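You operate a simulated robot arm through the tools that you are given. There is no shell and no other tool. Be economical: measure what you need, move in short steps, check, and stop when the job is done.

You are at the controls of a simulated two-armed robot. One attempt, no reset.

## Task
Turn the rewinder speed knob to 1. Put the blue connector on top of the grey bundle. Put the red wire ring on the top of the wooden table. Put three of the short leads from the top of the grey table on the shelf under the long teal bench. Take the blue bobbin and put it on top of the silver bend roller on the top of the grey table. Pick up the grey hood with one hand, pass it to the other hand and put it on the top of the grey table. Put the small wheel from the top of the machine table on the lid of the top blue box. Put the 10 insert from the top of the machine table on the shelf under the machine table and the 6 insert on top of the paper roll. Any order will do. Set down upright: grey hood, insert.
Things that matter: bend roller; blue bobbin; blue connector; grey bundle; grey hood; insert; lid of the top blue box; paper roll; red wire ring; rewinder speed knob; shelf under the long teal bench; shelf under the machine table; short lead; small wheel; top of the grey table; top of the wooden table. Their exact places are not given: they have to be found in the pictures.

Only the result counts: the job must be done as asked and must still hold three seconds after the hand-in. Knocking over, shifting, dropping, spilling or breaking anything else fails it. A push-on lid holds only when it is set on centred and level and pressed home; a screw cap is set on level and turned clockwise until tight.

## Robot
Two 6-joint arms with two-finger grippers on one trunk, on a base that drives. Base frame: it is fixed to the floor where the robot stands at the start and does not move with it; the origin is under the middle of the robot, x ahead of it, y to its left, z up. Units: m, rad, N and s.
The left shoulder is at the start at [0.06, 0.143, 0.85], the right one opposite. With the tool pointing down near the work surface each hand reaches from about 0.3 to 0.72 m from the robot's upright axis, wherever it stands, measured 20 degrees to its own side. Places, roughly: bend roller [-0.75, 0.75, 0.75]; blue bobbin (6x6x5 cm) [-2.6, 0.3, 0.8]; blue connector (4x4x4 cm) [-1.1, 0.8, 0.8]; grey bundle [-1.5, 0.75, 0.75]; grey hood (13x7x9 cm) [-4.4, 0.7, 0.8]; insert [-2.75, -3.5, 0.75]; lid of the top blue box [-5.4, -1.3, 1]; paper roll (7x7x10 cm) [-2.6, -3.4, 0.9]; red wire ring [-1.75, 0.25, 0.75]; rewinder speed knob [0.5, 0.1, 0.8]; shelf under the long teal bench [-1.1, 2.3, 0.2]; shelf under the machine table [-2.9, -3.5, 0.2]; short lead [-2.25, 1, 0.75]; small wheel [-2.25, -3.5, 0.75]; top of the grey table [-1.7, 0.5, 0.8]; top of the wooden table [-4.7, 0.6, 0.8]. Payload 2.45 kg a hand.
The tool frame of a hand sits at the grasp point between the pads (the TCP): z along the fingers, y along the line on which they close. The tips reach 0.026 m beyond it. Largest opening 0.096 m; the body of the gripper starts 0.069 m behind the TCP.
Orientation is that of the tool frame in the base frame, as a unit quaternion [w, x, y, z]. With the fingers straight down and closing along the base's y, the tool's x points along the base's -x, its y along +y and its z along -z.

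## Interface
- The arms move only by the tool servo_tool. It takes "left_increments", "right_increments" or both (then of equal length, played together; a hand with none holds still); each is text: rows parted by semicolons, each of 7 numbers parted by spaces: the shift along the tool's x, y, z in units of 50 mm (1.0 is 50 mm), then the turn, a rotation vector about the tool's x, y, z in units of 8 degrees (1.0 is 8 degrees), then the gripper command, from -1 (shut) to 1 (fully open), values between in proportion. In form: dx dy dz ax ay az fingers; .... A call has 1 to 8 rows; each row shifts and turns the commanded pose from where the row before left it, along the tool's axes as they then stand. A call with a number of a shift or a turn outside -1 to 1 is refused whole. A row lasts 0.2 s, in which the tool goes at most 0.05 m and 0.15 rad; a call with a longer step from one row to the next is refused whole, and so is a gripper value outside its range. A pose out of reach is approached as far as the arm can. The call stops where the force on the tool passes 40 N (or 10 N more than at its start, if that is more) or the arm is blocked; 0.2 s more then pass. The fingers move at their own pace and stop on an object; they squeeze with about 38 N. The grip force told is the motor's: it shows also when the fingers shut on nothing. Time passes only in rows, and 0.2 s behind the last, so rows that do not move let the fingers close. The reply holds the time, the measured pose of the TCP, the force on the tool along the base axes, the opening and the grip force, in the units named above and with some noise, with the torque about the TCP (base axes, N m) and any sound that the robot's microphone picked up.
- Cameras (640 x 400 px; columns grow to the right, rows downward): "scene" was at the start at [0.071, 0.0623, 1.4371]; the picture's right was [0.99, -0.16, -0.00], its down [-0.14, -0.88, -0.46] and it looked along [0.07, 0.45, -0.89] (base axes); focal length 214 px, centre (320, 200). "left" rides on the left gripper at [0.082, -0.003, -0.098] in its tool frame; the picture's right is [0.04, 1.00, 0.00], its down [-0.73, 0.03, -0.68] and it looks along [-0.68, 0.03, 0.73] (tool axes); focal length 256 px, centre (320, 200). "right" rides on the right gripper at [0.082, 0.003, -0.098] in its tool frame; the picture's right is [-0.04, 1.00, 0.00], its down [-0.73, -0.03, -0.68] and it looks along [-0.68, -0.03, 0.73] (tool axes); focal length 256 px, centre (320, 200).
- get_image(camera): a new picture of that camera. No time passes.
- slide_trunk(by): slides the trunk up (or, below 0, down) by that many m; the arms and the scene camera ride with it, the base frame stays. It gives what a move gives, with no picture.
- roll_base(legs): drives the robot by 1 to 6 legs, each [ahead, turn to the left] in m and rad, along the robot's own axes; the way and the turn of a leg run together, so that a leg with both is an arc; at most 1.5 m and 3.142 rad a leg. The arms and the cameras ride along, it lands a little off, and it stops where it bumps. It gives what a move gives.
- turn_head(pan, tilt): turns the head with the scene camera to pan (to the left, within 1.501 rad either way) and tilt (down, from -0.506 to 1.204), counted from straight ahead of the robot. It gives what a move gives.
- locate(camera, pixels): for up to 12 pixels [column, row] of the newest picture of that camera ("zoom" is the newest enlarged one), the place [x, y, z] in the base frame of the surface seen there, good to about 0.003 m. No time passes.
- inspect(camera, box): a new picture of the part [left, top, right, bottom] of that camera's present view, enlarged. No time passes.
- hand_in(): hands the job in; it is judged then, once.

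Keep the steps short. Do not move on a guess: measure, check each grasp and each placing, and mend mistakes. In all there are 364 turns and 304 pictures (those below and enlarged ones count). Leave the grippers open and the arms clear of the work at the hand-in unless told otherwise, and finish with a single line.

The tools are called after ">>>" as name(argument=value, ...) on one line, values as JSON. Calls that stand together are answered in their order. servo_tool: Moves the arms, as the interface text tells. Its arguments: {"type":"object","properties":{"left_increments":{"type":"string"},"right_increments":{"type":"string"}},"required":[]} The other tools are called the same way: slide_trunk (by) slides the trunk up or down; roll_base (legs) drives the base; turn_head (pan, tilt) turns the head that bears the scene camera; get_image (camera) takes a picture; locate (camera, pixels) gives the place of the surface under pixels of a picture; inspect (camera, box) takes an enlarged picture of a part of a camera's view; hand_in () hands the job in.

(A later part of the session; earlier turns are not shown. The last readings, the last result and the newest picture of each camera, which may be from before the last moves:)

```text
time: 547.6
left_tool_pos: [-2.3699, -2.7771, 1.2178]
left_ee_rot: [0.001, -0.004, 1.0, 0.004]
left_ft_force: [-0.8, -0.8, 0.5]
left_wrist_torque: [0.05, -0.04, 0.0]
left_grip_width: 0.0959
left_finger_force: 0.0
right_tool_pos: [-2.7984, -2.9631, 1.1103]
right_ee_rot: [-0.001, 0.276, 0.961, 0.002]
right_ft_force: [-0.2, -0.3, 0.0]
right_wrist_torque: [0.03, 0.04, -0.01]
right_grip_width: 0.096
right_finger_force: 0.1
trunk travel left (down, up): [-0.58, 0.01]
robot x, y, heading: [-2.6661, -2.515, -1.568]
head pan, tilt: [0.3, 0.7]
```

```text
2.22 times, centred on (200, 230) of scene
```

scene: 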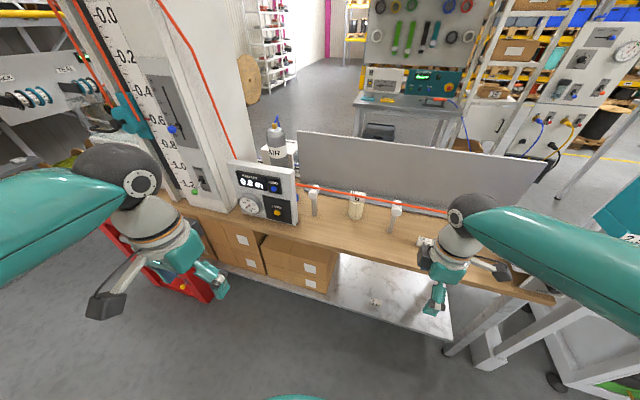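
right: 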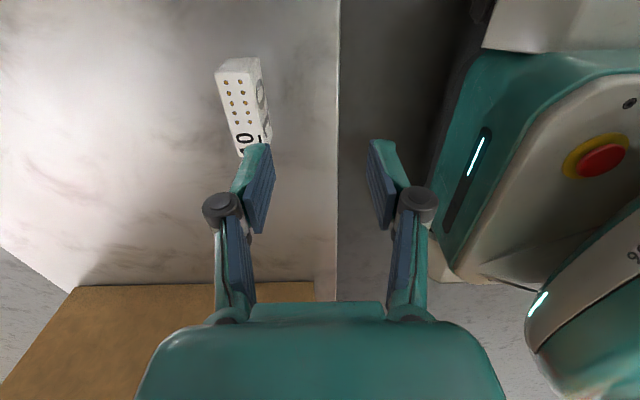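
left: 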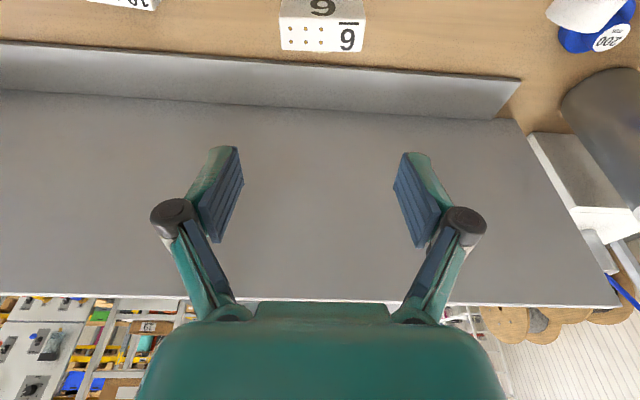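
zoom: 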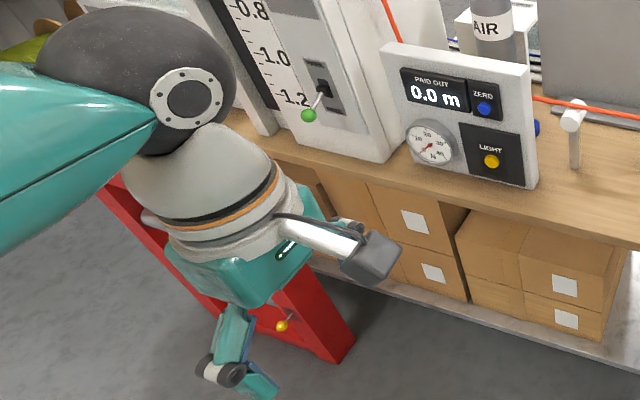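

The red frame is far enough. Plan: robot at (−2.45, −2.84); right hand with yaw −90° and a 25° lean to the west, so its forearm stays clear of the meter box. I restore the left hand's yaw and set the right hand's posture.

>>> servo_tool(left_increments="0 0 0 0 0 1 1;0 0 0 0 0 1 1;0 0 0 0 0 1 1;0 0 0 0 0 1 1;0 0 0 0 0 1 1;0 0 0 0 0 1 1;0 0 0 0 0 1 1;0 0 0 0 0 1 1", right_increments="0 0 0 0 0 -1 1;0 0 0 0 0 -1 1;0 0 0 0 0 -1 1;0 0 0 0 0 -1 1;0 0 0 0 -0.8 0 1;0 0 0 0 -0.8 0 1;0 0 0 0 -0.8 0 1;0 0 0 0 -0.73 0 1")

>>> servo_tool(left_increments="0 0 0 0 0 1 1;0 0 0 0 0 1 1;0 0 0 0 0 1 1;0.5 0.5 0 0 0 0 1;0 0.5 0 0 0 0 1", right_increments="0 0 -0.5 0 0 0 1;0 0 -0.5 0 0 0 1;0 0 0 0 0 0 1;0 0 0 0 0 0 1;0 0 0 0 0 0 1")

>>> roll_base(legs=[[0, 0.57], [0.38, 0], [0, -0.58]])

>>> turn_head(pan=0.1, tilt=0.8)

>>> get_image(camera="scene")

>>> get_image(camera="right")

```text
time: 549.4
left_tool_pos: [-2.3707, -2.7802, 1.2177]
left_ee_rot: [-0.001, 0.528, 0.849, 0.004]
left_ft_force: [0.3, 0.1, -0.2]
left_wrist_torque: [0.01, 0.02, -0.01]
left_grip_width: 0.0961
left_finger_force: 0.1
right_tool_pos: [-2.7989, -2.9637, 1.1111]
right_ee_rot: [0.217, 0.0, 0.976, 0.001]
right_ft_force: [-0.8, -0.7, -0.1]
right_wrist_torque: [0.0, -0.02, 0.02]
right_grip_width: 0.096
right_finger_force: 0.0
trunk travel left (down, up): [-0.58, 0.01]
robot x, y, heading: [-2.665, -2.5139, -1.567]
head pan, tilt: [0.3, 0.7]
```

```text
time: 550.6
left_tool_pos: [-2.3215, -2.7542, 1.2171]
left_ee_rot: [-0.003, 0.693, 0.721, 0.004]
left_ft_force: [0.6, -0.4, -0.5]
left_wrist_torque: [0.03, -0.01, 0.0]
left_grip_width: 0.0961
left_finger_force: 0.1
right_tool_pos: [-2.8211, -2.9641, 1.1555]
right_ee_rot: [0.217, 0.0, 0.976, 0.002]
right_ft_force: [0.2, -0.6, -0.1]
right_wrist_torque: [0.02, 0.04, 0.01]
right_grip_width: 0.096
right_finger_force: 0.0
trunk travel left (down, up): [-0.58, 0.01]
robot x, y, heading: [-2.6642, -2.5162, -1.567]
head pan, tilt: [0.3, 0.7]
```

```text
time: 556.6
left_tool_pos: [-2.1194, -3.0841, 1.2188]
left_ee_rot: [-0.003, 0.697, 0.717, 0.004]
left_ft_force: [0.1, 0.5, 0.6]
left_wrist_torque: [0.02, 0.0, -0.02]
left_grip_width: 0.0962
left_finger_force: 0.0
right_tool_pos: [-2.6201, -3.2871, 1.1577]
right_ee_rot: [0.217, 0.006, 0.976, 0.0]
right_ft_force: [-0.5, -0.6, 0.2]
right_wrist_torque: [0.01, 0.0, -0.01]
right_grip_width: 0.096
right_finger_force: 0.0
trunk travel left (down, up): [-0.58, 0.01]
robot x, y, heading: [-2.4369, -2.8418, -1.572]
head pan, tilt: [0.3, 0.7]
```

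```text
time: 557.3
left_tool_pos: [-2.1191, -3.084, 1.2201]
left_ee_rot: [-0.002, 0.697, 0.717, 0.003]
left_ft_force: [-0.1, -0.5, 0.4]
left_wrist_torque: [0.0, 0.0, 0.0]
left_grip_width: 0.0959
left_finger_force: 0.0
right_tool_pos: [-2.6197, -3.2852, 1.1564]
right_ee_rot: [0.216, 0.006, 0.976, 0.001]
right_ft_force: [-0.3, 0.3, -0.3]
right_wrist_torque: [0.0, 0.03, 0.0]
right_grip_width: 0.096
right_finger_force: 0.0
trunk travel left (down, up): [-0.58, 0.01]
robot x, y, heading: [-2.4415, -2.8424, -1.58]
head pan, tilt: [0.099, 0.799]
```

```text
114 pictures are left
```

scene: 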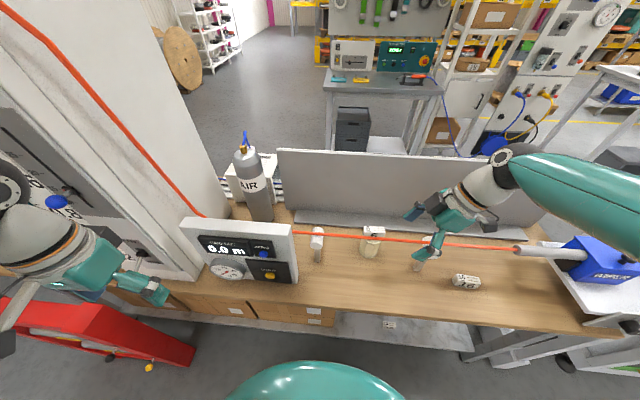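

```text
113 pictures are left
```

right: 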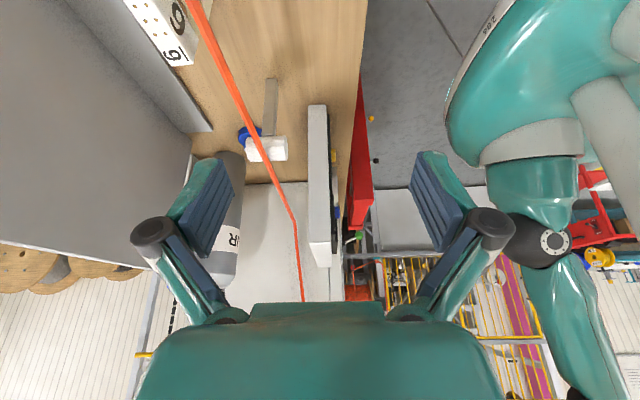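

The view eastward shows the wheel (245,135) behind the left post, the thin meter box and the AIR bottle. I cross over the wire high and go to a stand-off west of the wheel.

>>> servo_tool(right_increments="0 -0.8 0 0 0 0 1;0 -0.8 0 0 0 0 1;0 -0.8 0 0 0 0 1;0 -0.8 0 0 0 0 1;-0.71 0 0.4 0 0 0 1;-0.71 0 0.4 0 0 0 1;-0.71 0 0.4 0 0 0 1")

>>> get_image(camera="right")

>>> get_image(camera="scene")

```text
time: 558.9
left_tool_pos: [-2.118, -3.0832, 1.2193]
left_ee_rot: [-0.002, 0.697, 0.717, 0.003]
left_ft_force: [0.2, 1.2, 0.5]
left_wrist_torque: [0.0, 0.06, 0.04]
left_grip_width: 0.0959
left_finger_force: 0.0
right_tool_pos: [-2.4986, -3.4502, 1.148]
right_ee_rot: [0.216, 0.006, 0.976, 0.0]
right_ft_force: [0.1, 0.4, 0.4]
right_wrist_torque: [0.0, 0.05, 0.01]
right_grip_width: 0.0961
right_finger_force: 0.0
trunk travel left (down, up): [-0.58, 0.01]
robot x, y, heading: [-2.4405, -2.84, -1.575]
head pan, tilt: [0.099, 0.799]
```

```text
112 pictures are left
```

right: 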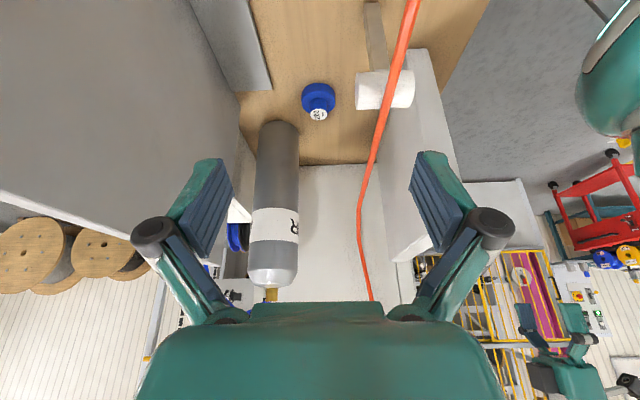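

```text
111 pictures are left
```

scene: 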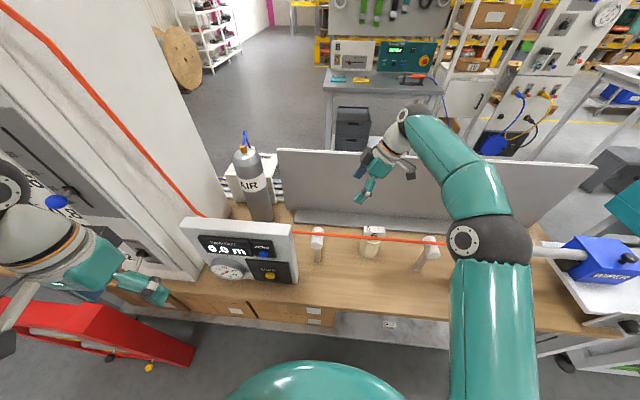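

Good. I measure the wheel, roller, wire, bottle and box from here.

>>> inspect(camera="right", box=[260, 50, 440, 180])

>>> locate(camera="zoom", pixels=[[205, 135], [205, 225], [150, 170], [260, 170], [205, 170], [320, 130], [540, 120], [90, 290], [60, 280], [420, 150], [470, 60]])

```text
3.08 times, centred on (350, 115) of right
```

zoom: 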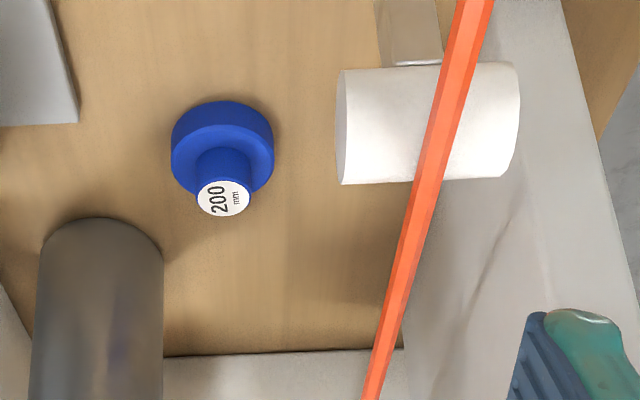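

```text
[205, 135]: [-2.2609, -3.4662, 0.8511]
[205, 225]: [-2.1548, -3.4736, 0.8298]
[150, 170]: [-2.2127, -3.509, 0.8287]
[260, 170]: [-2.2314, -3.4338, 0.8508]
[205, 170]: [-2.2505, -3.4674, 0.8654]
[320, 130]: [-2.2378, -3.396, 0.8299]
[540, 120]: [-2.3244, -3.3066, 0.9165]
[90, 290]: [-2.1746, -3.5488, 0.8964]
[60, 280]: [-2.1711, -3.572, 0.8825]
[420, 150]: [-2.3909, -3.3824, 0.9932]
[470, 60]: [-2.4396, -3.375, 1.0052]
```

>>> locate(camera="zoom", pixels=[[222, 198], [222, 185], [222, 212], [205, 198], [242, 198], [222, 115], [185, 150], [262, 150], [222, 160], [190, 180], [255, 180]])

```text
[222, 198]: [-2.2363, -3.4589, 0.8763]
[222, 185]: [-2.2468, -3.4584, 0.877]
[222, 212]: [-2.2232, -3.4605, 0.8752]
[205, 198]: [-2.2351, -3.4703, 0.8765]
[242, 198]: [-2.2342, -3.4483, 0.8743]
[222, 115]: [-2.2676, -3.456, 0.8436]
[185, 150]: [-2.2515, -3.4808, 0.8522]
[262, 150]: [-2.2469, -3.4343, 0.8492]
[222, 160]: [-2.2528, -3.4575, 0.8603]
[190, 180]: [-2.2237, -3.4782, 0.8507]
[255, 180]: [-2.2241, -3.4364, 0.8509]
```

Hub centre (−2.236, −3.459), hub top 0.876, disc top 0.851. I move to a stand-off on the lean axis.

>>> servo_tool(right_increments="-0.475 -0.036 0.75 0 0 0 0.6;-0.475 -0.036 0.75 0 0 0 0.6;-0.475 -0.036 0.75 0 0 0 0.6;-0.475 -0.036 0.75 0 0 0 0.6;-0.475 -0.036 0.75 0 0 0 0.6;0 0 0 0 0 0 0.6")

>>> get_image(camera="right")

>>> inspect(camera="scene", box=[200, 100, 500, 300])

```text
time: 560.3
left_tool_pos: [-2.119, -3.0823, 1.2197]
left_ee_rot: [-0.001, 0.697, 0.717, 0.005]
left_ft_force: [-0.5, 0.1, 0.1]
left_wrist_torque: [-0.03, -0.02, 0.01]
left_grip_width: 0.096
left_finger_force: 0.1
right_tool_pos: [-2.3144, -3.4575, 1.0294]
right_ee_rot: [0.217, 0.006, 0.976, 0.0]
right_ft_force: [-0.8, -0.1, 0.4]
right_wrist_torque: [-0.01, 0.02, -0.04]
right_grip_width: 0.0767
right_finger_force: 0.1
trunk travel left (down, up): [-0.58, 0.01]
robot x, y, heading: [-2.44, -2.8441, -1.576]
head pan, tilt: [0.099, 0.799]
```

```text
109 pictures are left
```

right: 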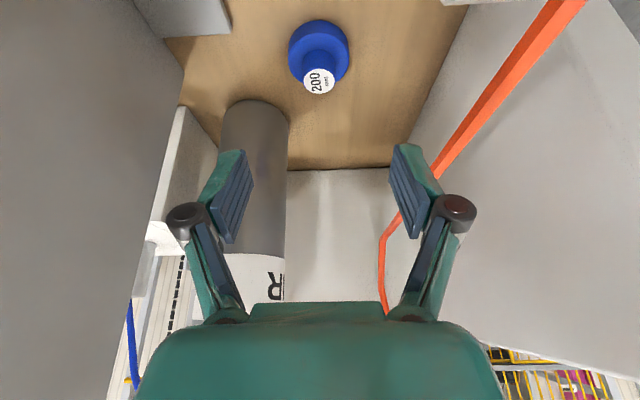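

```text
2.00 times, centred on (350, 200) of scene
```

zoom: 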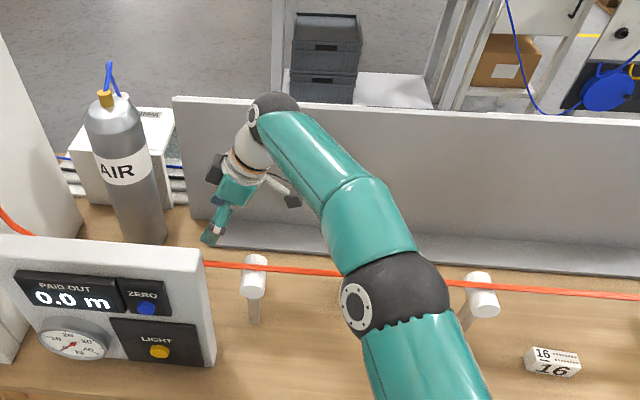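

The elbow hovers near the paper roll with insert 6. I check its height.

>>> locate(camera="zoom", pixels=[[355, 300], [400, 270], [430, 300], [370, 230], [330, 200], [270, 110], [400, 330]])

```text
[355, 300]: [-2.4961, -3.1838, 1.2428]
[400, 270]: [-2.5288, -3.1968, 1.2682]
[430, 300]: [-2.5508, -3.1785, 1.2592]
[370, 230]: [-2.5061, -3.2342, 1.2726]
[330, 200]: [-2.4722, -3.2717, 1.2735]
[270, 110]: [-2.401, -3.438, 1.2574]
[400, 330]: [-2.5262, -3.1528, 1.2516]
```

Fine: it stays in front of the wire and above everything. I descend along the lean axis to the hub.

>>> servo_tool(right_increments="-0.04 -0.03 0.7 0 0 0 0.6;0 0 0.8 0 0 0 0.6;0 0 0.8 0 0 0 0.6;0 0 0.6 0 0 0 0.6;0 0 0 0 0 0 0.6")

>>> get_image(camera="right")

>>> inspect(camera="scene", box=[200, 100, 500, 300])

```text
time: 561.5
left_tool_pos: [-2.1194, -3.0841, 1.219]
left_ee_rot: [-0.003, 0.696, 0.718, 0.004]
left_ft_force: [-0.3, 0.5, -0.3]
left_wrist_torque: [-0.03, -0.03, 0.01]
left_grip_width: 0.0961
left_finger_force: 0.0
right_tool_pos: [-2.2541, -3.4549, 0.8979]
right_ee_rot: [0.216, 0.006, 0.976, 0.001]
right_ft_force: [0.1, 0.3, -0.5]
right_wrist_torque: [-0.05, 0.0, 0.0]
right_grip_width: 0.0767
right_finger_force: 0.1
right hand out of reach, approached as far as the arm can: row 4
trunk travel left (down, up): [-0.58, 0.01]
robot x, y, heading: [-2.4365, -2.8436, -1.575]
head pan, tilt: [0.099, 0.799]
```

```text
107 pictures are left
```

right: 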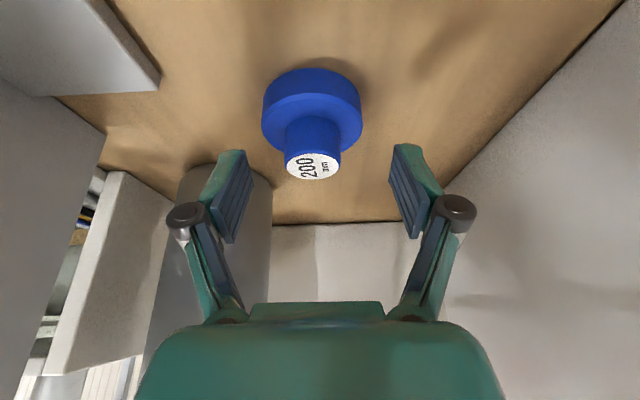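

```text
2.00 times, centred on (350, 200) of scene
```

zoom: 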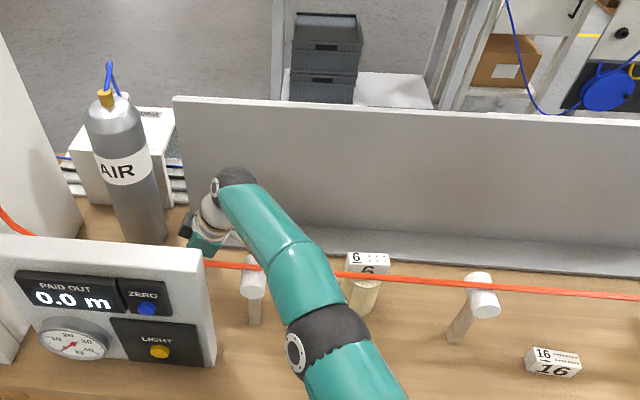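

The arm is at its reach limit (z 0.898, 1 cm short). I roll the base forward 3 cm with a slight left turn, then fine-tune.

>>> roll_base(legs=[[0.025, 0.015]])

>>> servo_tool(right_increments="0 0.2 0 0 0 0 0.6;0 0 0 0 0 0 0.6")

```text
time: 562.3
left_tool_pos: [-2.115, -3.1054, 1.2181]
left_ee_rot: [-0.003, 0.691, 0.723, 0.004]
left_ft_force: [-0.9, -0.7, -1.0]
left_wrist_torque: [0.04, 0.04, 0.02]
left_grip_width: 0.096
left_finger_force: 0.1
right_tool_pos: [-2.2433, -3.4762, 0.8956]
right_ee_rot: [0.216, -0.001, 0.976, 0.003]
right_ft_force: [0.2, -1.1, -1.1]
right_wrist_torque: [0.05, -0.02, 0.02]
right_grip_width: 0.0765
right_finger_force: 0.0
trunk travel left (down, up): [-0.58, 0.01]
robot x, y, heading: [-2.4349, -2.8658, -1.555]
head pan, tilt: [0.099, 0.799]
```

```text
time: 562.9
left_tool_pos: [-2.1145, -3.104, 1.2191]
left_ee_rot: [-0.003, 0.692, 0.722, 0.005]
left_ft_force: [0.1, -0.3, -0.8]
left_wrist_torque: [0.0, 0.0, 0.0]
left_grip_width: 0.0962
left_finger_force: 0.2
right_tool_pos: [-2.2443, -3.4659, 0.8955]
right_ee_rot: [0.217, -0.002, 0.976, 0.003]
right_ft_force: [0.3, -1.2, -0.6]
right_wrist_torque: [0.06, 0.01, 0.01]
right_grip_width: 0.0771
right_finger_force: 0.1
trunk travel left (down, up): [-0.58, 0.01]
robot x, y, heading: [-2.4414, -2.8658, -1.551]
head pan, tilt: [0.099, 0.799]
```

>>> servo_tool(right_increments="0.1 0.14 0.24 0 0 0 0.6;0 0 0 0 0 0 0.6")

>>> get_image(camera="right")

>>> locate(camera="right", pixels=[[318, 168], [318, 150], [318, 100]])

```text
time: 563.5
left_tool_pos: [-2.1162, -3.1033, 1.2179]
left_ee_rot: [-0.003, 0.692, 0.722, 0.003]
left_ft_force: [-0.5, 0.3, -1.2]
left_wrist_torque: [-0.02, 0.02, 0.0]
left_grip_width: 0.0961
left_finger_force: 0.0
right_tool_pos: [-2.2442, -3.4575, 0.8849]
right_ee_rot: [0.216, -0.002, 0.976, 0.002]
right_ft_force: [0.7, -0.1, 0.1]
right_wrist_torque: [0.02, 0.0, 0.01]
right_grip_width: 0.077
right_finger_force: 0.0
trunk travel left (down, up): [-0.58, 0.01]
robot x, y, heading: [-2.44, -2.8671, -1.561]
head pan, tilt: [0.099, 0.799]
```

```text
105 pictures are left
```

right: 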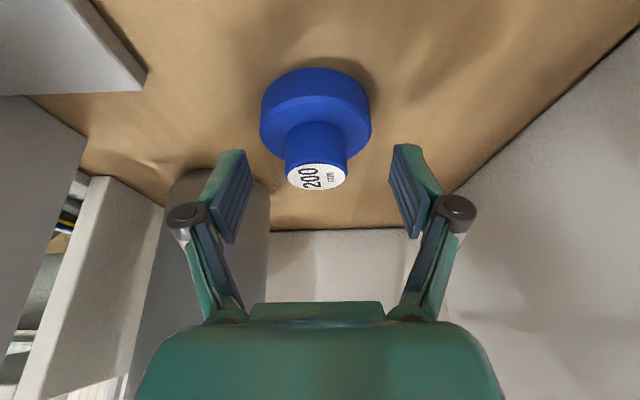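

```text
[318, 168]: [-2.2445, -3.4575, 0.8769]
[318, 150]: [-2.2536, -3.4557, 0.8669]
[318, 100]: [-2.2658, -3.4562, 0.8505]
```

The hub is between the pads. I close.

>>> servo_tool(right_increments="0.02 0 0.045 0 0 0 -1;0 0 0 0 0 0 -1;0 0 0 0 0 0 -1;0 0 0 0 0 0 -1")

>>> get_image(camera="right")

```text
time: 564.5
left_tool_pos: [-2.1142, -3.103, 1.2196]
left_ee_rot: [-0.003, 0.691, 0.723, 0.004]
left_ft_force: [0.4, 0.8, 0.1]
left_wrist_torque: [0.01, 0.01, -0.01]
left_grip_width: 0.0961
left_finger_force: 0.1
right_tool_pos: [-2.243, -3.4568, 0.8826]
right_ee_rot: [0.217, -0.002, 0.976, 0.002]
right_ft_force: [0.1, -1.7, 1.6]
right_wrist_torque: [-0.02, -0.02, 0.0]
right_grip_width: 0.033
right_finger_force: 38.3
trunk travel left (down, up): [-0.58, 0.01]
robot x, y, heading: [-2.4409, -2.8658, -1.561]
head pan, tilt: [0.099, 0.799]
```

```text
104 pictures are left
```

right: 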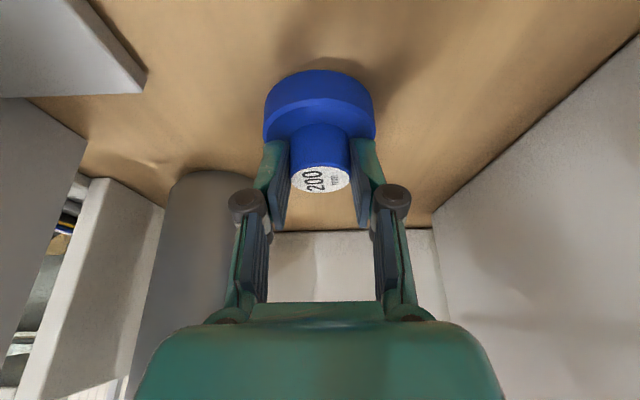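

Gripped (0.033 m). I withdraw along the lean axis and look.

>>> servo_tool(right_increments="0 0 -0.5 0 0 0 -1;0 0 -0.8 0 0 0 -1;0 0 -0.9 0 0 0 -1;0 0 -0.9 0 0 0 -1;0 0 -0.9 0 0 0 -1;0 0 -0.9 0 0 0 -1")

>>> get_image(camera="right")

>>> inspect(camera="scene", box=[200, 100, 500, 300])

```text
time: 565.9
left_tool_pos: [-2.1148, -3.1041, 1.219]
left_ee_rot: [-0.002, 0.692, 0.722, 0.005]
left_ft_force: [0.2, -1.1, -0.7]
left_wrist_torque: [-0.01, -0.01, -0.01]
left_grip_width: 0.0959
left_finger_force: 0.0
right_tool_pos: [-2.3461, -3.4583, 1.1058]
right_ee_rot: [0.217, -0.002, 0.976, 0.003]
right_ft_force: [0.3, -0.8, -0.9]
right_wrist_torque: [0.0, -0.02, -0.02]
right_grip_width: 0.0328
right_finger_force: 37.7
trunk travel left (down, up): [-0.58, 0.01]
robot x, y, heading: [-2.4403, -2.8674, -1.562]
head pan, tilt: [0.099, 0.799]
```

```text
103 pictures are left
```

right: 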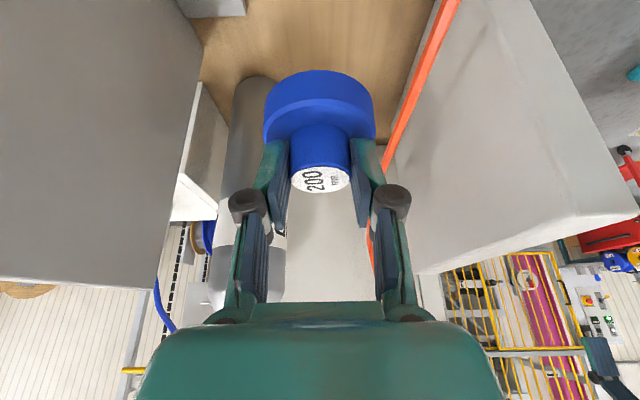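

```text
2.00 times, centred on (350, 200) of scene
```

zoom: 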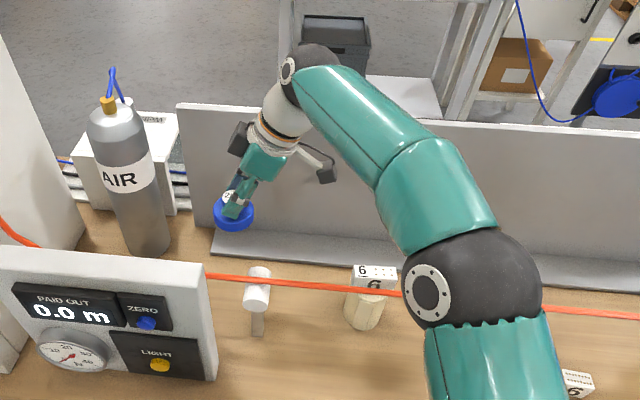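

Wheel held level. I shift west/up, then pull back over the wire.

>>> servo_tool(right_increments="0.5 0 -0.45 0 0 0 -1;0.5 0 -0.45 0 0 0 -1;0.5 0 -0.45 0 0 0 -1;0 0.8 0 0 0 0 -1;0 0.8 0 0 0 0 -1;0 0.8 0 0 0 0 -1;0 0.8 0 0 0 0 -1;0 0.8 0 0 0 0 -1")

>>> roll_base(legs=[[-0.4, 0]])

>>> turn_head(pan=-0.3, tilt=0.7)

>>> get_image(camera="scene")

```text
time: 567.7
left_tool_pos: [-2.1152, -3.1019, 1.2196]
left_ee_rot: [-0.002, 0.691, 0.722, 0.003]
left_ft_force: [1.2, 0.6, 1.1]
left_wrist_torque: [-0.03, 0.0, 0.01]
left_grip_width: 0.0958
left_finger_force: 0.0
right_tool_pos: [-2.4445, -3.2597, 1.1364]
right_ee_rot: [0.217, -0.002, 0.976, 0.001]
right_ft_force: [1.1, 0.0, -0.3]
right_wrist_torque: [0.0, 0.02, -0.02]
right_grip_width: 0.0329
right_finger_force: 38.2
trunk travel left (down, up): [-0.58, 0.01]
robot x, y, heading: [-2.4387, -2.8672, -1.558]
head pan, tilt: [0.099, 0.799]
```

```text
time: 570.2
left_tool_pos: [-2.1191, -2.7024, 1.2187]
left_ee_rot: [-0.003, 0.693, 0.721, 0.004]
left_ft_force: [-0.4, 0.4, 0.2]
left_wrist_torque: [0.01, 0.0, -0.02]
left_grip_width: 0.096
left_finger_force: 0.0
right_tool_pos: [-2.4494, -2.8585, 1.1366]
right_ee_rot: [0.216, -0.001, 0.976, 0.002]
right_ft_force: [-0.2, 1.2, -1.3]
right_wrist_torque: [-0.05, 0.01, 0.0]
right_grip_width: 0.0328
right_finger_force: 38.1
trunk travel left (down, up): [-0.58, 0.01]
robot x, y, heading: [-2.4427, -2.4658, -1.566]
head pan, tilt: [0.099, 0.799]
```

```text
time: 571.1
left_tool_pos: [-2.1193, -2.7036, 1.2191]
left_ee_rot: [-0.002, 0.693, 0.721, 0.004]
left_ft_force: [-0.4, 0.4, 0.3]
left_wrist_torque: [0.02, 0.01, 0.01]
left_grip_width: 0.0958
left_finger_force: 0.2
right_tool_pos: [-2.4506, -2.8598, 1.1358]
right_ee_rot: [0.216, 0.0, 0.976, 0.002]
right_ft_force: [-0.1, -0.4, -0.7]
right_wrist_torque: [-0.01, 0.02, -0.02]
right_grip_width: 0.0328
right_finger_force: 37.7
trunk travel left (down, up): [-0.58, 0.01]
robot x, y, heading: [-2.4426, -2.4671, -1.563]
head pan, tilt: [-0.3, 0.7]
```

```text
101 pictures are left
```

scene: 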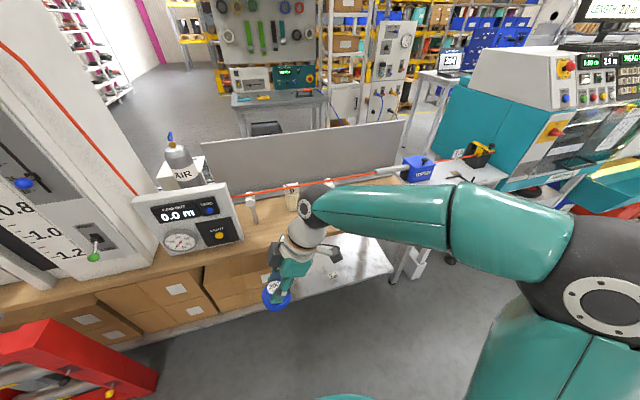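

I turn right in steps toward the blue boxes.

>>> roll_base(legs=[[0, -0.7]])

>>> roll_base(legs=[[0, -0.7]])

>>> roll_base(legs=[[0, -0.62]])

>>> turn_head(pan=0.0, tilt=0.5)

>>> get_image(camera="scene")

```text
time: 573.6
left_tool_pos: [-2.3504, -2.8574, 1.2199]
left_ee_rot: [-0.002, 0.9, 0.436, 0.004]
left_ft_force: [0.6, 0.3, 0.7]
left_wrist_torque: [-0.02, 0.0, 0.0]
left_grip_width: 0.0961
left_finger_force: 0.0
right_tool_pos: [-2.7034, -2.7611, 1.1362]
right_ee_rot: [0.204, 0.337, 0.916, -0.072]
right_ft_force: [0.8, -0.4, -0.7]
right_wrist_torque: [0.04, 0.04, 0.01]
right_grip_width: 0.033
right_finger_force: 37.9
trunk travel left (down, up): [-0.58, 0.01]
robot x, y, heading: [-2.4314, -2.4804, -2.27]
head pan, tilt: [-0.3, 0.7]
```

```text
time: 576.1
left_tool_pos: [-2.6182, -2.819, 1.22]
left_ee_rot: [0.0, 0.995, 0.101, 0.005]
left_ft_force: [-0.2, -0.2, -0.5]
left_wrist_torque: [-0.02, 0.01, -0.03]
left_grip_width: 0.0961
left_finger_force: 0.0
right_tool_pos: [-2.8248, -2.5182, 1.1361]
right_ee_rot: [0.167, 0.632, 0.744, -0.138]
right_ft_force: [0.4, 0.2, -1.2]
right_wrist_torque: [0.01, -0.02, 0.02]
right_grip_width: 0.0332
right_finger_force: 38.0
trunk travel left (down, up): [-0.58, 0.01]
robot x, y, heading: [-2.4277, -2.4952, -2.971]
head pan, tilt: [-0.3, 0.7]
```

```text
time: 578.4
left_tool_pos: [-2.7687, -2.648, 1.2207]
left_ee_rot: [0.002, 0.977, -0.212, 0.005]
left_ft_force: [-0.4, 0.5, -0.2]
left_wrist_torque: [-0.01, -0.01, 0.01]
left_grip_width: 0.0957
left_finger_force: 0.0
right_tool_pos: [-2.7601, -2.2839, 1.137]
right_ee_rot: [0.115, 0.831, 0.512, -0.184]
right_ft_force: [0.6, -1.1, -1.2]
right_wrist_torque: [0.02, 0.01, 0.01]
right_grip_width: 0.0329
right_finger_force: 38.1
trunk travel left (down, up): [-0.58, 0.01]
robot x, y, heading: [-2.4352, -2.5131, 2.682]
head pan, tilt: [-0.3, 0.7]
```

```text
time: 579.2
left_tool_pos: [-2.7703, -2.65, 1.2209]
left_ee_rot: [0.002, 0.977, -0.212, 0.005]
left_ft_force: [-1.1, -0.3, -0.3]
left_wrist_torque: [-0.03, -0.01, 0.02]
left_grip_width: 0.0961
left_finger_force: 0.1
right_tool_pos: [-2.7606, -2.2845, 1.137]
right_ee_rot: [0.115, 0.831, 0.513, -0.183]
right_ft_force: [-0.3, 0.5, -1.9]
right_wrist_torque: [0.03, 0.01, -0.01]
right_grip_width: 0.0331
right_finger_force: 38.2
trunk travel left (down, up): [-0.58, 0.01]
robot x, y, heading: [-2.4358, -2.5105, 2.679]
head pan, tilt: [0.0, 0.499]
```

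```text
100 pictures are left
```

scene: 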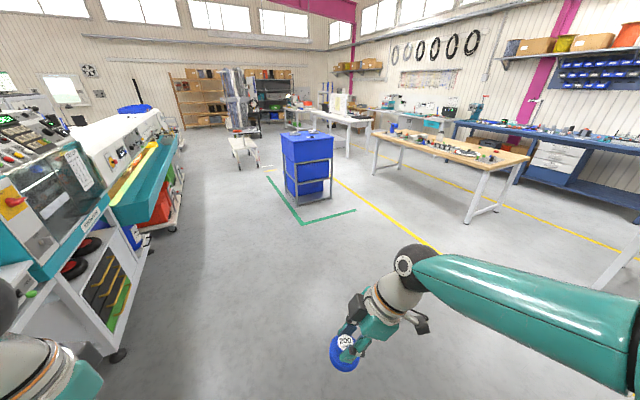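

The floor is clear. I measure the box rack.

>>> inspect(camera="scene", box=[260, 120, 360, 220])

>>> locate(camera="scene", pixels=[[305, 142], [285, 135], [330, 137], [310, 152], [332, 196], [297, 205], [302, 222], [298, 133], [320, 134]])

```text
4.00 times, centred on (310, 170) of scene
```

zoom: 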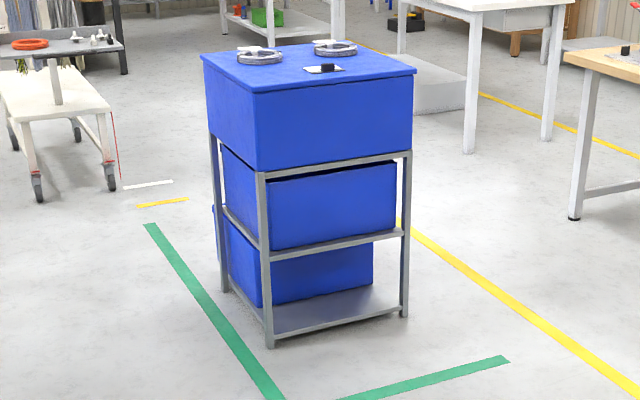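

```text
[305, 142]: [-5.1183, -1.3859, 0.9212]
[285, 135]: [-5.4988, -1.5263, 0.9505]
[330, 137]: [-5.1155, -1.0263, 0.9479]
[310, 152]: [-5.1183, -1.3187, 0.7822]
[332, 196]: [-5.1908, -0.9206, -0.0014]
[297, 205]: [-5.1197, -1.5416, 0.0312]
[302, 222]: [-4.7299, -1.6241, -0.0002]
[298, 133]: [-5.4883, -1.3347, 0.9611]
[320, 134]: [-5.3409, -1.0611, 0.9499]
```

Lid top z ≈0.95, x −5.12…−5.55, y −1.55…−0.93. I drive to (−4.6, −1.4) and face west.

>>> roll_base(legs=[[1.5, 0], [0.88, 0], [0, 0.47]])

>>> turn_head(pan=0.0, tilt=0.75)

>>> get_image(camera="scene")

```text
time: 592.6
left_tool_pos: [-4.8036, -1.7197, 1.2208]
left_ee_rot: [0.0, 1.0, 0.016, 0.005]
left_ft_force: [1.1, -0.2, -0.4]
left_wrist_torque: [0.01, 0.0, -0.02]
left_grip_width: 0.0961
left_finger_force: 0.0
right_tool_pos: [-4.9567, -1.3868, 1.1375]
right_ee_rot: [0.153, 0.693, 0.688, -0.152]
right_ft_force: [0.4, -0.2, -1.2]
right_wrist_torque: [0.01, 0.03, 0.03]
right_grip_width: 0.0327
right_finger_force: 37.9
trunk travel left (down, up): [-0.58, 0.01]
robot x, y, heading: [-4.5653, -1.4349, 3.142]
head pan, tilt: [0.0, 0.499]
```

```text
time: 593.4
left_tool_pos: [-4.8038, -1.7184, 1.2208]
left_ee_rot: [0.002, 1.0, 0.015, 0.004]
left_ft_force: [0.1, 0.0, 0.2]
left_wrist_torque: [0.01, -0.01, 0.01]
left_grip_width: 0.0959
left_finger_force: 0.0
right_tool_pos: [-4.9575, -1.3875, 1.1379]
right_ee_rot: [0.155, 0.693, 0.688, -0.152]
right_ft_force: [-0.6, 0.4, -1.3]
right_wrist_torque: [0.02, 0.01, 0.0]
right_grip_width: 0.0329
right_finger_force: 37.8
trunk travel left (down, up): [-0.58, 0.01]
robot x, y, heading: [-4.5637, -1.4379, 3.142]
head pan, tilt: [0.0, 0.75]
```

```text
98 pictures are left
```

scene: 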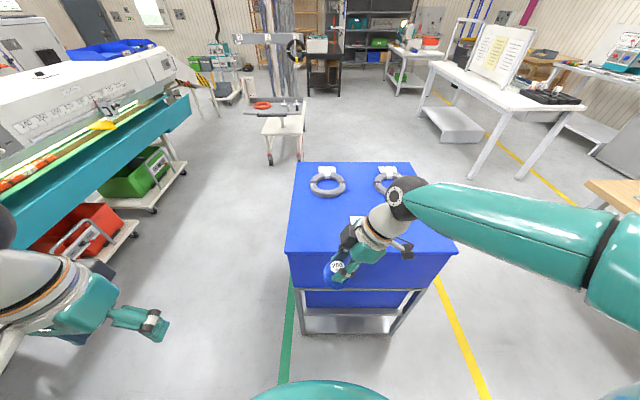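

>>> inspect(camera="scene", box=[270, 150, 470, 290])

>>> locate(camera="scene", pixels=[[290, 245], [325, 230], [330, 215], [355, 225], [365, 218], [328, 185], [390, 182], [305, 165], [440, 245], [310, 225]])

```text
2.86 times, centred on (370, 220) of scene
```

zoom: 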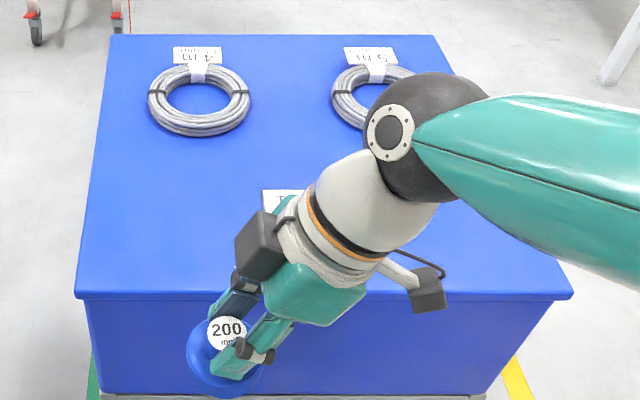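

```text
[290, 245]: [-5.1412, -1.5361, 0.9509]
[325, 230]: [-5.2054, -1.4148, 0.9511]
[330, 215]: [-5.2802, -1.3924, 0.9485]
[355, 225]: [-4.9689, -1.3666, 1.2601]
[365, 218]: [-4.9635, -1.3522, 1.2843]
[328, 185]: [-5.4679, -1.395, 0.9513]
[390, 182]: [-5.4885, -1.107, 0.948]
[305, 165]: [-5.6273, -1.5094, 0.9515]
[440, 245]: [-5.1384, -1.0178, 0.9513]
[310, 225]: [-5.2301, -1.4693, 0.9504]
```

I roll forward 0.1 m and carry the wheel over the free front-left part of the lid.

>>> roll_base(legs=[[0.1, 0]])

>>> servo_tool(right_increments="-0.15 -0.89 0.07 0 0 0 -1;-0.15 -0.89 0.07 0 0 0 -1;-0.15 -0.89 0.07 0 0 0 -1;-0.15 -0.89 0.07 0 0 0 -1;0.3 0 0.65 0 0 0 -1;0.3 0 0.65 0 0 0 -1")

>>> get_image(camera="right")

>>> inspect(camera="scene", box=[260, 150, 460, 290])

```text
time: 594.5
left_tool_pos: [-4.904, -1.7187, 1.2205]
left_ee_rot: [0.002, 1.0, 0.015, 0.006]
left_ft_force: [-0.5, 0.4, 0.3]
left_wrist_torque: [-0.01, -0.06, -0.02]
left_grip_width: 0.0962
left_finger_force: 0.2
right_tool_pos: [-5.0594, -1.3881, 1.1379]
right_ee_rot: [0.154, 0.692, 0.689, -0.151]
right_ft_force: [0.1, -1.1, -1.8]
right_wrist_torque: [-0.01, -0.04, 0.02]
right_grip_width: 0.033
right_finger_force: 37.5
trunk travel left (down, up): [-0.58, 0.01]
robot x, y, heading: [-4.6688, -1.4344, 3.14]
head pan, tilt: [0.0, 0.75]
```

```text
time: 595.9
left_tool_pos: [-4.9051, -1.7195, 1.2222]
left_ee_rot: [0.001, 1.0, 0.016, 0.005]
left_ft_force: [-1.5, -0.5, 0.0]
left_wrist_torque: [-0.01, -0.05, -0.01]
left_grip_width: 0.0962
left_finger_force: 0.0
right_tool_pos: [-5.2371, -1.4216, 1.0637]
right_ee_rot: [0.154, 0.693, 0.688, -0.152]
right_ft_force: [-0.6, -0.1, -1.7]
right_wrist_torque: [-0.02, -0.05, 0.0]
right_grip_width: 0.0328
right_finger_force: 38.0
trunk travel left (down, up): [-0.58, 0.01]
robot x, y, heading: [-4.6621, -1.4342, 3.143]
head pan, tilt: [0.0, 0.75]
```

```text
96 pictures are left
```

right: 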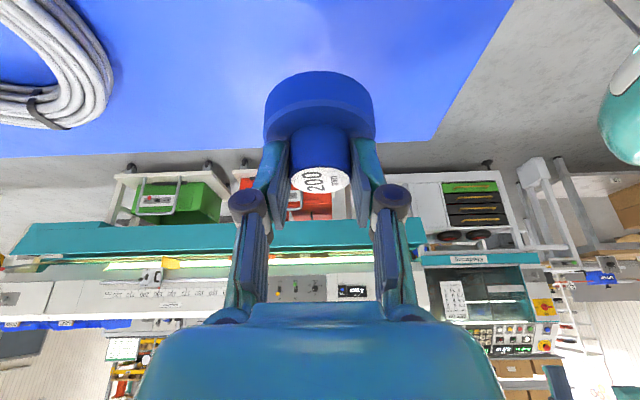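

```text
2.86 times, centred on (360, 220) of scene
```

zoom: 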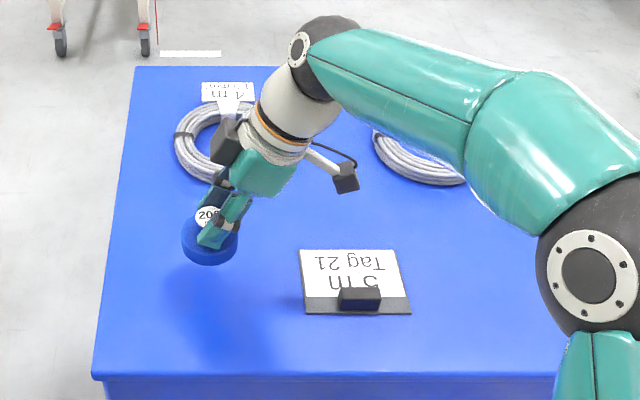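

Free spot. I lower to contact (≈1.004).

>>> servo_tool(right_increments="0.23 0 0.5 0 0 0 -1;0.23 0 0.49 0 0 0 -1;0 0 0 0 0 0 -1")

>>> servo_tool(right_increments="0.017 0 0.036 0 0 0 -1;0.017 0 0.036 0 0 0 -1;0 0 0 0 0 0 -1")

```text
time: 596.7
left_tool_pos: [-4.904, -1.7178, 1.2222]
left_ee_rot: [0.0, 1.0, 0.016, 0.004]
left_ft_force: [-1.1, -0.2, 0.3]
left_wrist_torque: [0.0, -0.01, 0.0]
left_grip_width: 0.096
left_finger_force: 0.1
right_tool_pos: [-5.2347, -1.422, 1.012]
right_ee_rot: [0.154, 0.692, 0.689, -0.152]
right_ft_force: [-0.2, 0.2, -0.5]
right_wrist_torque: [-0.01, 0.01, -0.01]
right_grip_width: 0.0328
right_finger_force: 37.6
trunk travel left (down, up): [-0.58, 0.01]
robot x, y, heading: [-4.6639, -1.4343, 3.142]
head pan, tilt: [0.0, 0.75]
```

```text
time: 597.5
left_tool_pos: [-4.9048, -1.7179, 1.2224]
left_ee_rot: [0.001, 1.0, 0.017, 0.005]
left_ft_force: [-0.7, 0.7, 0.2]
left_wrist_torque: [0.01, -0.04, 0.01]
left_grip_width: 0.0959
left_finger_force: 0.1
right_tool_pos: [-5.2356, -1.4216, 1.0065]
right_ee_rot: [0.154, 0.692, 0.689, -0.152]
right_ft_force: [0.3, -0.3, -0.7]
right_wrist_torque: [-0.01, -0.03, 0.0]
right_grip_width: 0.033
right_finger_force: 37.6
trunk travel left (down, up): [-0.58, 0.01]
robot x, y, heading: [-4.6664, -1.4366, 3.139]
head pan, tilt: [0.0, 0.75]
```

>>> servo_tool(right_increments="0.017 0 0.036 0 0 0 -1;0.017 0 0.036 0 0 0 -1;0 0 0 0 0 0 -1")

```text
time: 598.3
left_tool_pos: [-4.905, -1.7184, 1.2207]
left_ee_rot: [0.001, 1.0, 0.017, 0.005]
left_ft_force: [-0.2, -0.2, -1.0]
left_wrist_torque: [0.01, -0.02, -0.02]
left_grip_width: 0.096
left_finger_force: 0.1
right_tool_pos: [-5.2351, -1.4197, 1.0027]
right_ee_rot: [0.154, 0.693, 0.688, -0.152]
right_ft_force: [-0.4, 0.5, -1.0]
right_wrist_torque: [-0.01, -0.02, 0.02]
right_grip_width: 0.0329
right_finger_force: 38.3
trunk travel left (down, up): [-0.58, 0.01]
robot x, y, heading: [-4.6686, -1.4322, 3.145]
head pan, tilt: [0.0, 0.75]
```

>>> servo_tool(right_increments="0.017 0 0.036 0 0 0 -1;0.017 0 0.036 0 0 0 -1;0 0 0 0 0 0 -1")

>>> inspect(camera="scene", box=[290, 190, 390, 260])

```text
time: 599.1
left_tool_pos: [-4.9014, -1.7187, 1.222]
left_ee_rot: [0.002, 1.0, 0.016, 0.003]
left_ft_force: [-0.4, -0.8, 0.5]
left_wrist_torque: [0.0, 0.01, -0.03]
left_grip_width: 0.0958
left_finger_force: 0.1
right_tool_pos: [-5.2355, -1.4204, 1.0026]
right_ee_rot: [0.152, 0.692, 0.688, -0.155]
right_ft_force: [-4.3, 0.8, 24.1]
right_wrist_torque: [0.01, -0.01, 0.01]
right_grip_width: 0.0329
right_finger_force: 37.7
trunk travel left (down, up): [-0.58, 0.01]
robot x, y, heading: [-4.6653, -1.4323, 3.141]
head pan, tilt: [0.0, 0.75]
```

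```text
5.71 times, centred on (340, 225) of scene
```

zoom: 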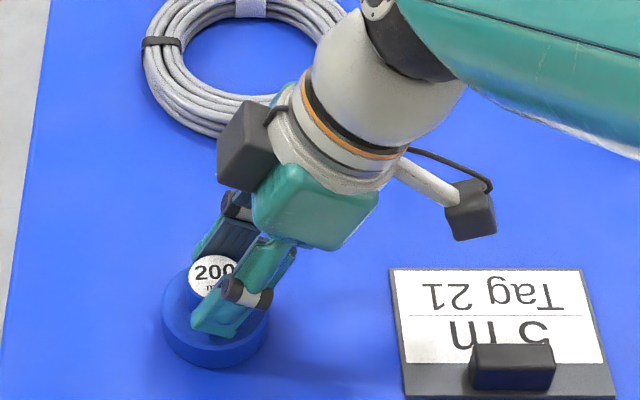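

Contact. I ease up 2 mm, open and withdraw along the lean axis.

>>> servo_tool(right_increments="-0.017 0 -0.036 0 0 0 -0.3;0 0 0 0 0 0 0.1;0 0 0 0 0 0 0.4;0 0 0 0 0 0 0.4;0 0 -0.5 0 0 0 0.4;0 0 -0.8 0 0 0 0.4;0 0 -0.8 0 0 0 0.6;0 0.4 -0.6 0 0 0 0.8")

>>> inspect(camera="scene", box=[260, 150, 460, 290])

```text
time: 600.9
left_tool_pos: [-4.9028, -1.7184, 1.222]
left_ee_rot: [0.001, 1.0, 0.017, 0.003]
left_ft_force: [0.4, -0.1, 0.1]
left_wrist_torque: [-0.02, 0.01, -0.01]
left_grip_width: 0.0962
left_finger_force: 0.0
right_tool_pos: [-5.2145, -1.3629, 1.1222]
right_ee_rot: [0.153, 0.692, 0.689, -0.151]
right_ft_force: [0.0, -0.8, -0.1]
right_wrist_torque: [0.02, 0.04, -0.03]
right_grip_width: 0.0865
right_finger_force: 0.0
trunk travel left (down, up): [-0.58, 0.01]
robot x, y, heading: [-4.6644, -1.4333, 3.144]
head pan, tilt: [0.0, 0.75]
```

```text
2.86 times, centred on (360, 220) of scene
```

zoom: 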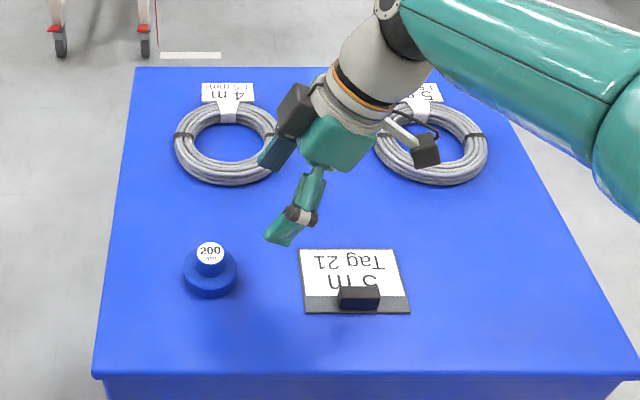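

The wheel sits on the lid. I retract the right hand, back away and take a last look.

>>> servo_tool(right_increments="0 0.7 -0.4 0 0.8 0 1;0 0.7 -0.3 0 0.8 0 1;0 0.7 0 0 0.8 0 1;0 0.7 0 0 0.73 0 1;0 0 0 0 0 1 1;0 0 0 0 0 1 1")

>>> roll_base(legs=[[-0.4, 0]])

>>> turn_head(pan=-0.9, tilt=0.4)

>>> get_image(camera="scene")

>>> inspect(camera="scene", box=[160, 100, 500, 300])

```text
time: 602.3
left_tool_pos: [-4.9039, -1.7198, 1.2217]
left_ee_rot: [0.0, 1.0, 0.016, 0.005]
left_ft_force: [0.6, -0.1, 0.4]
left_wrist_torque: [-0.01, 0.03, 0.02]
left_grip_width: 0.0959
left_finger_force: 0.1
right_tool_pos: [-5.0736, -1.3499, 1.1565]
right_ee_rot: [0.0, 0.801, 0.599, 0.002]
right_ft_force: [0.2, 0.2, -0.6]
right_wrist_torque: [0.0, -0.04, 0.01]
right_grip_width: 0.0962
right_finger_force: 0.1
trunk travel left (down, up): [-0.58, 0.01]
robot x, y, heading: [-4.666, -1.4349, 3.136]
head pan, tilt: [0.0, 0.75]
```

```text
time: 604.9
left_tool_pos: [-4.4941, -1.7193, 1.221]
left_ee_rot: [0.001, 1.0, 0.021, 0.004]
left_ft_force: [0.4, 0.8, -0.4]
left_wrist_torque: [0.0, -0.01, -0.01]
left_grip_width: 0.0961
left_finger_force: 0.0
right_tool_pos: [-4.6683, -1.3533, 1.1552]
right_ee_rot: [0.001, 0.798, 0.603, 0.001]
right_ft_force: [0.4, -0.1, 0.4]
right_wrist_torque: [0.03, 0.04, 0.02]
right_grip_width: 0.0962
right_finger_force: 0.1
trunk travel left (down, up): [-0.58, 0.01]
robot x, y, heading: [-4.257, -1.4334, -3.136]
head pan, tilt: [0.0, 0.75]
```

```text
time: 606.1
left_tool_pos: [-4.4953, -1.7184, 1.2212]
left_ee_rot: [0.002, 1.0, 0.021, 0.004]
left_ft_force: [-0.7, 0.3, 0.2]
left_wrist_torque: [0.01, 0.02, -0.03]
left_grip_width: 0.0959
left_finger_force: 0.0
right_tool_pos: [-4.67, -1.3516, 1.1562]
right_ee_rot: [0.002, 0.797, 0.604, 0.002]
right_ft_force: [-0.5, 0.3, -0.2]
right_wrist_torque: [-0.02, 0.0, -0.05]
right_grip_width: 0.096
right_finger_force: 0.1
trunk travel left (down, up): [-0.58, 0.01]
robot x, y, heading: [-4.2587, -1.4325, -3.127]
head pan, tilt: [-0.901, 0.4]
```

```text
92 pictures are left
```

scene: 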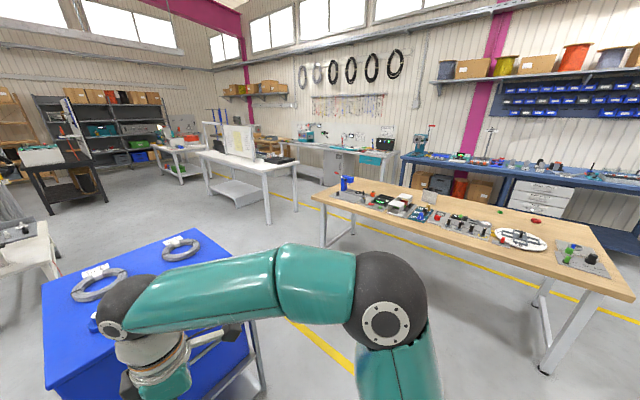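

```text
1.88 times, centred on (330, 200) of scene
```

zoom: 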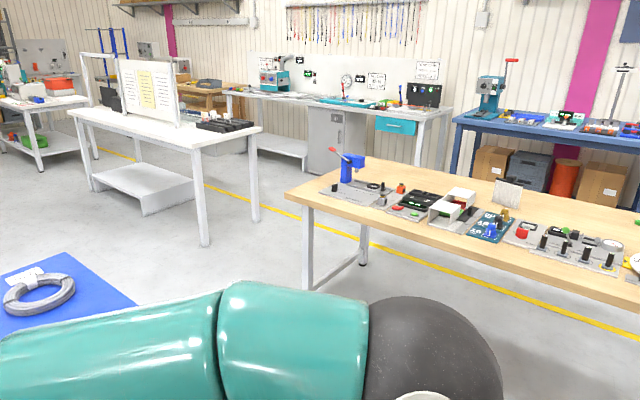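

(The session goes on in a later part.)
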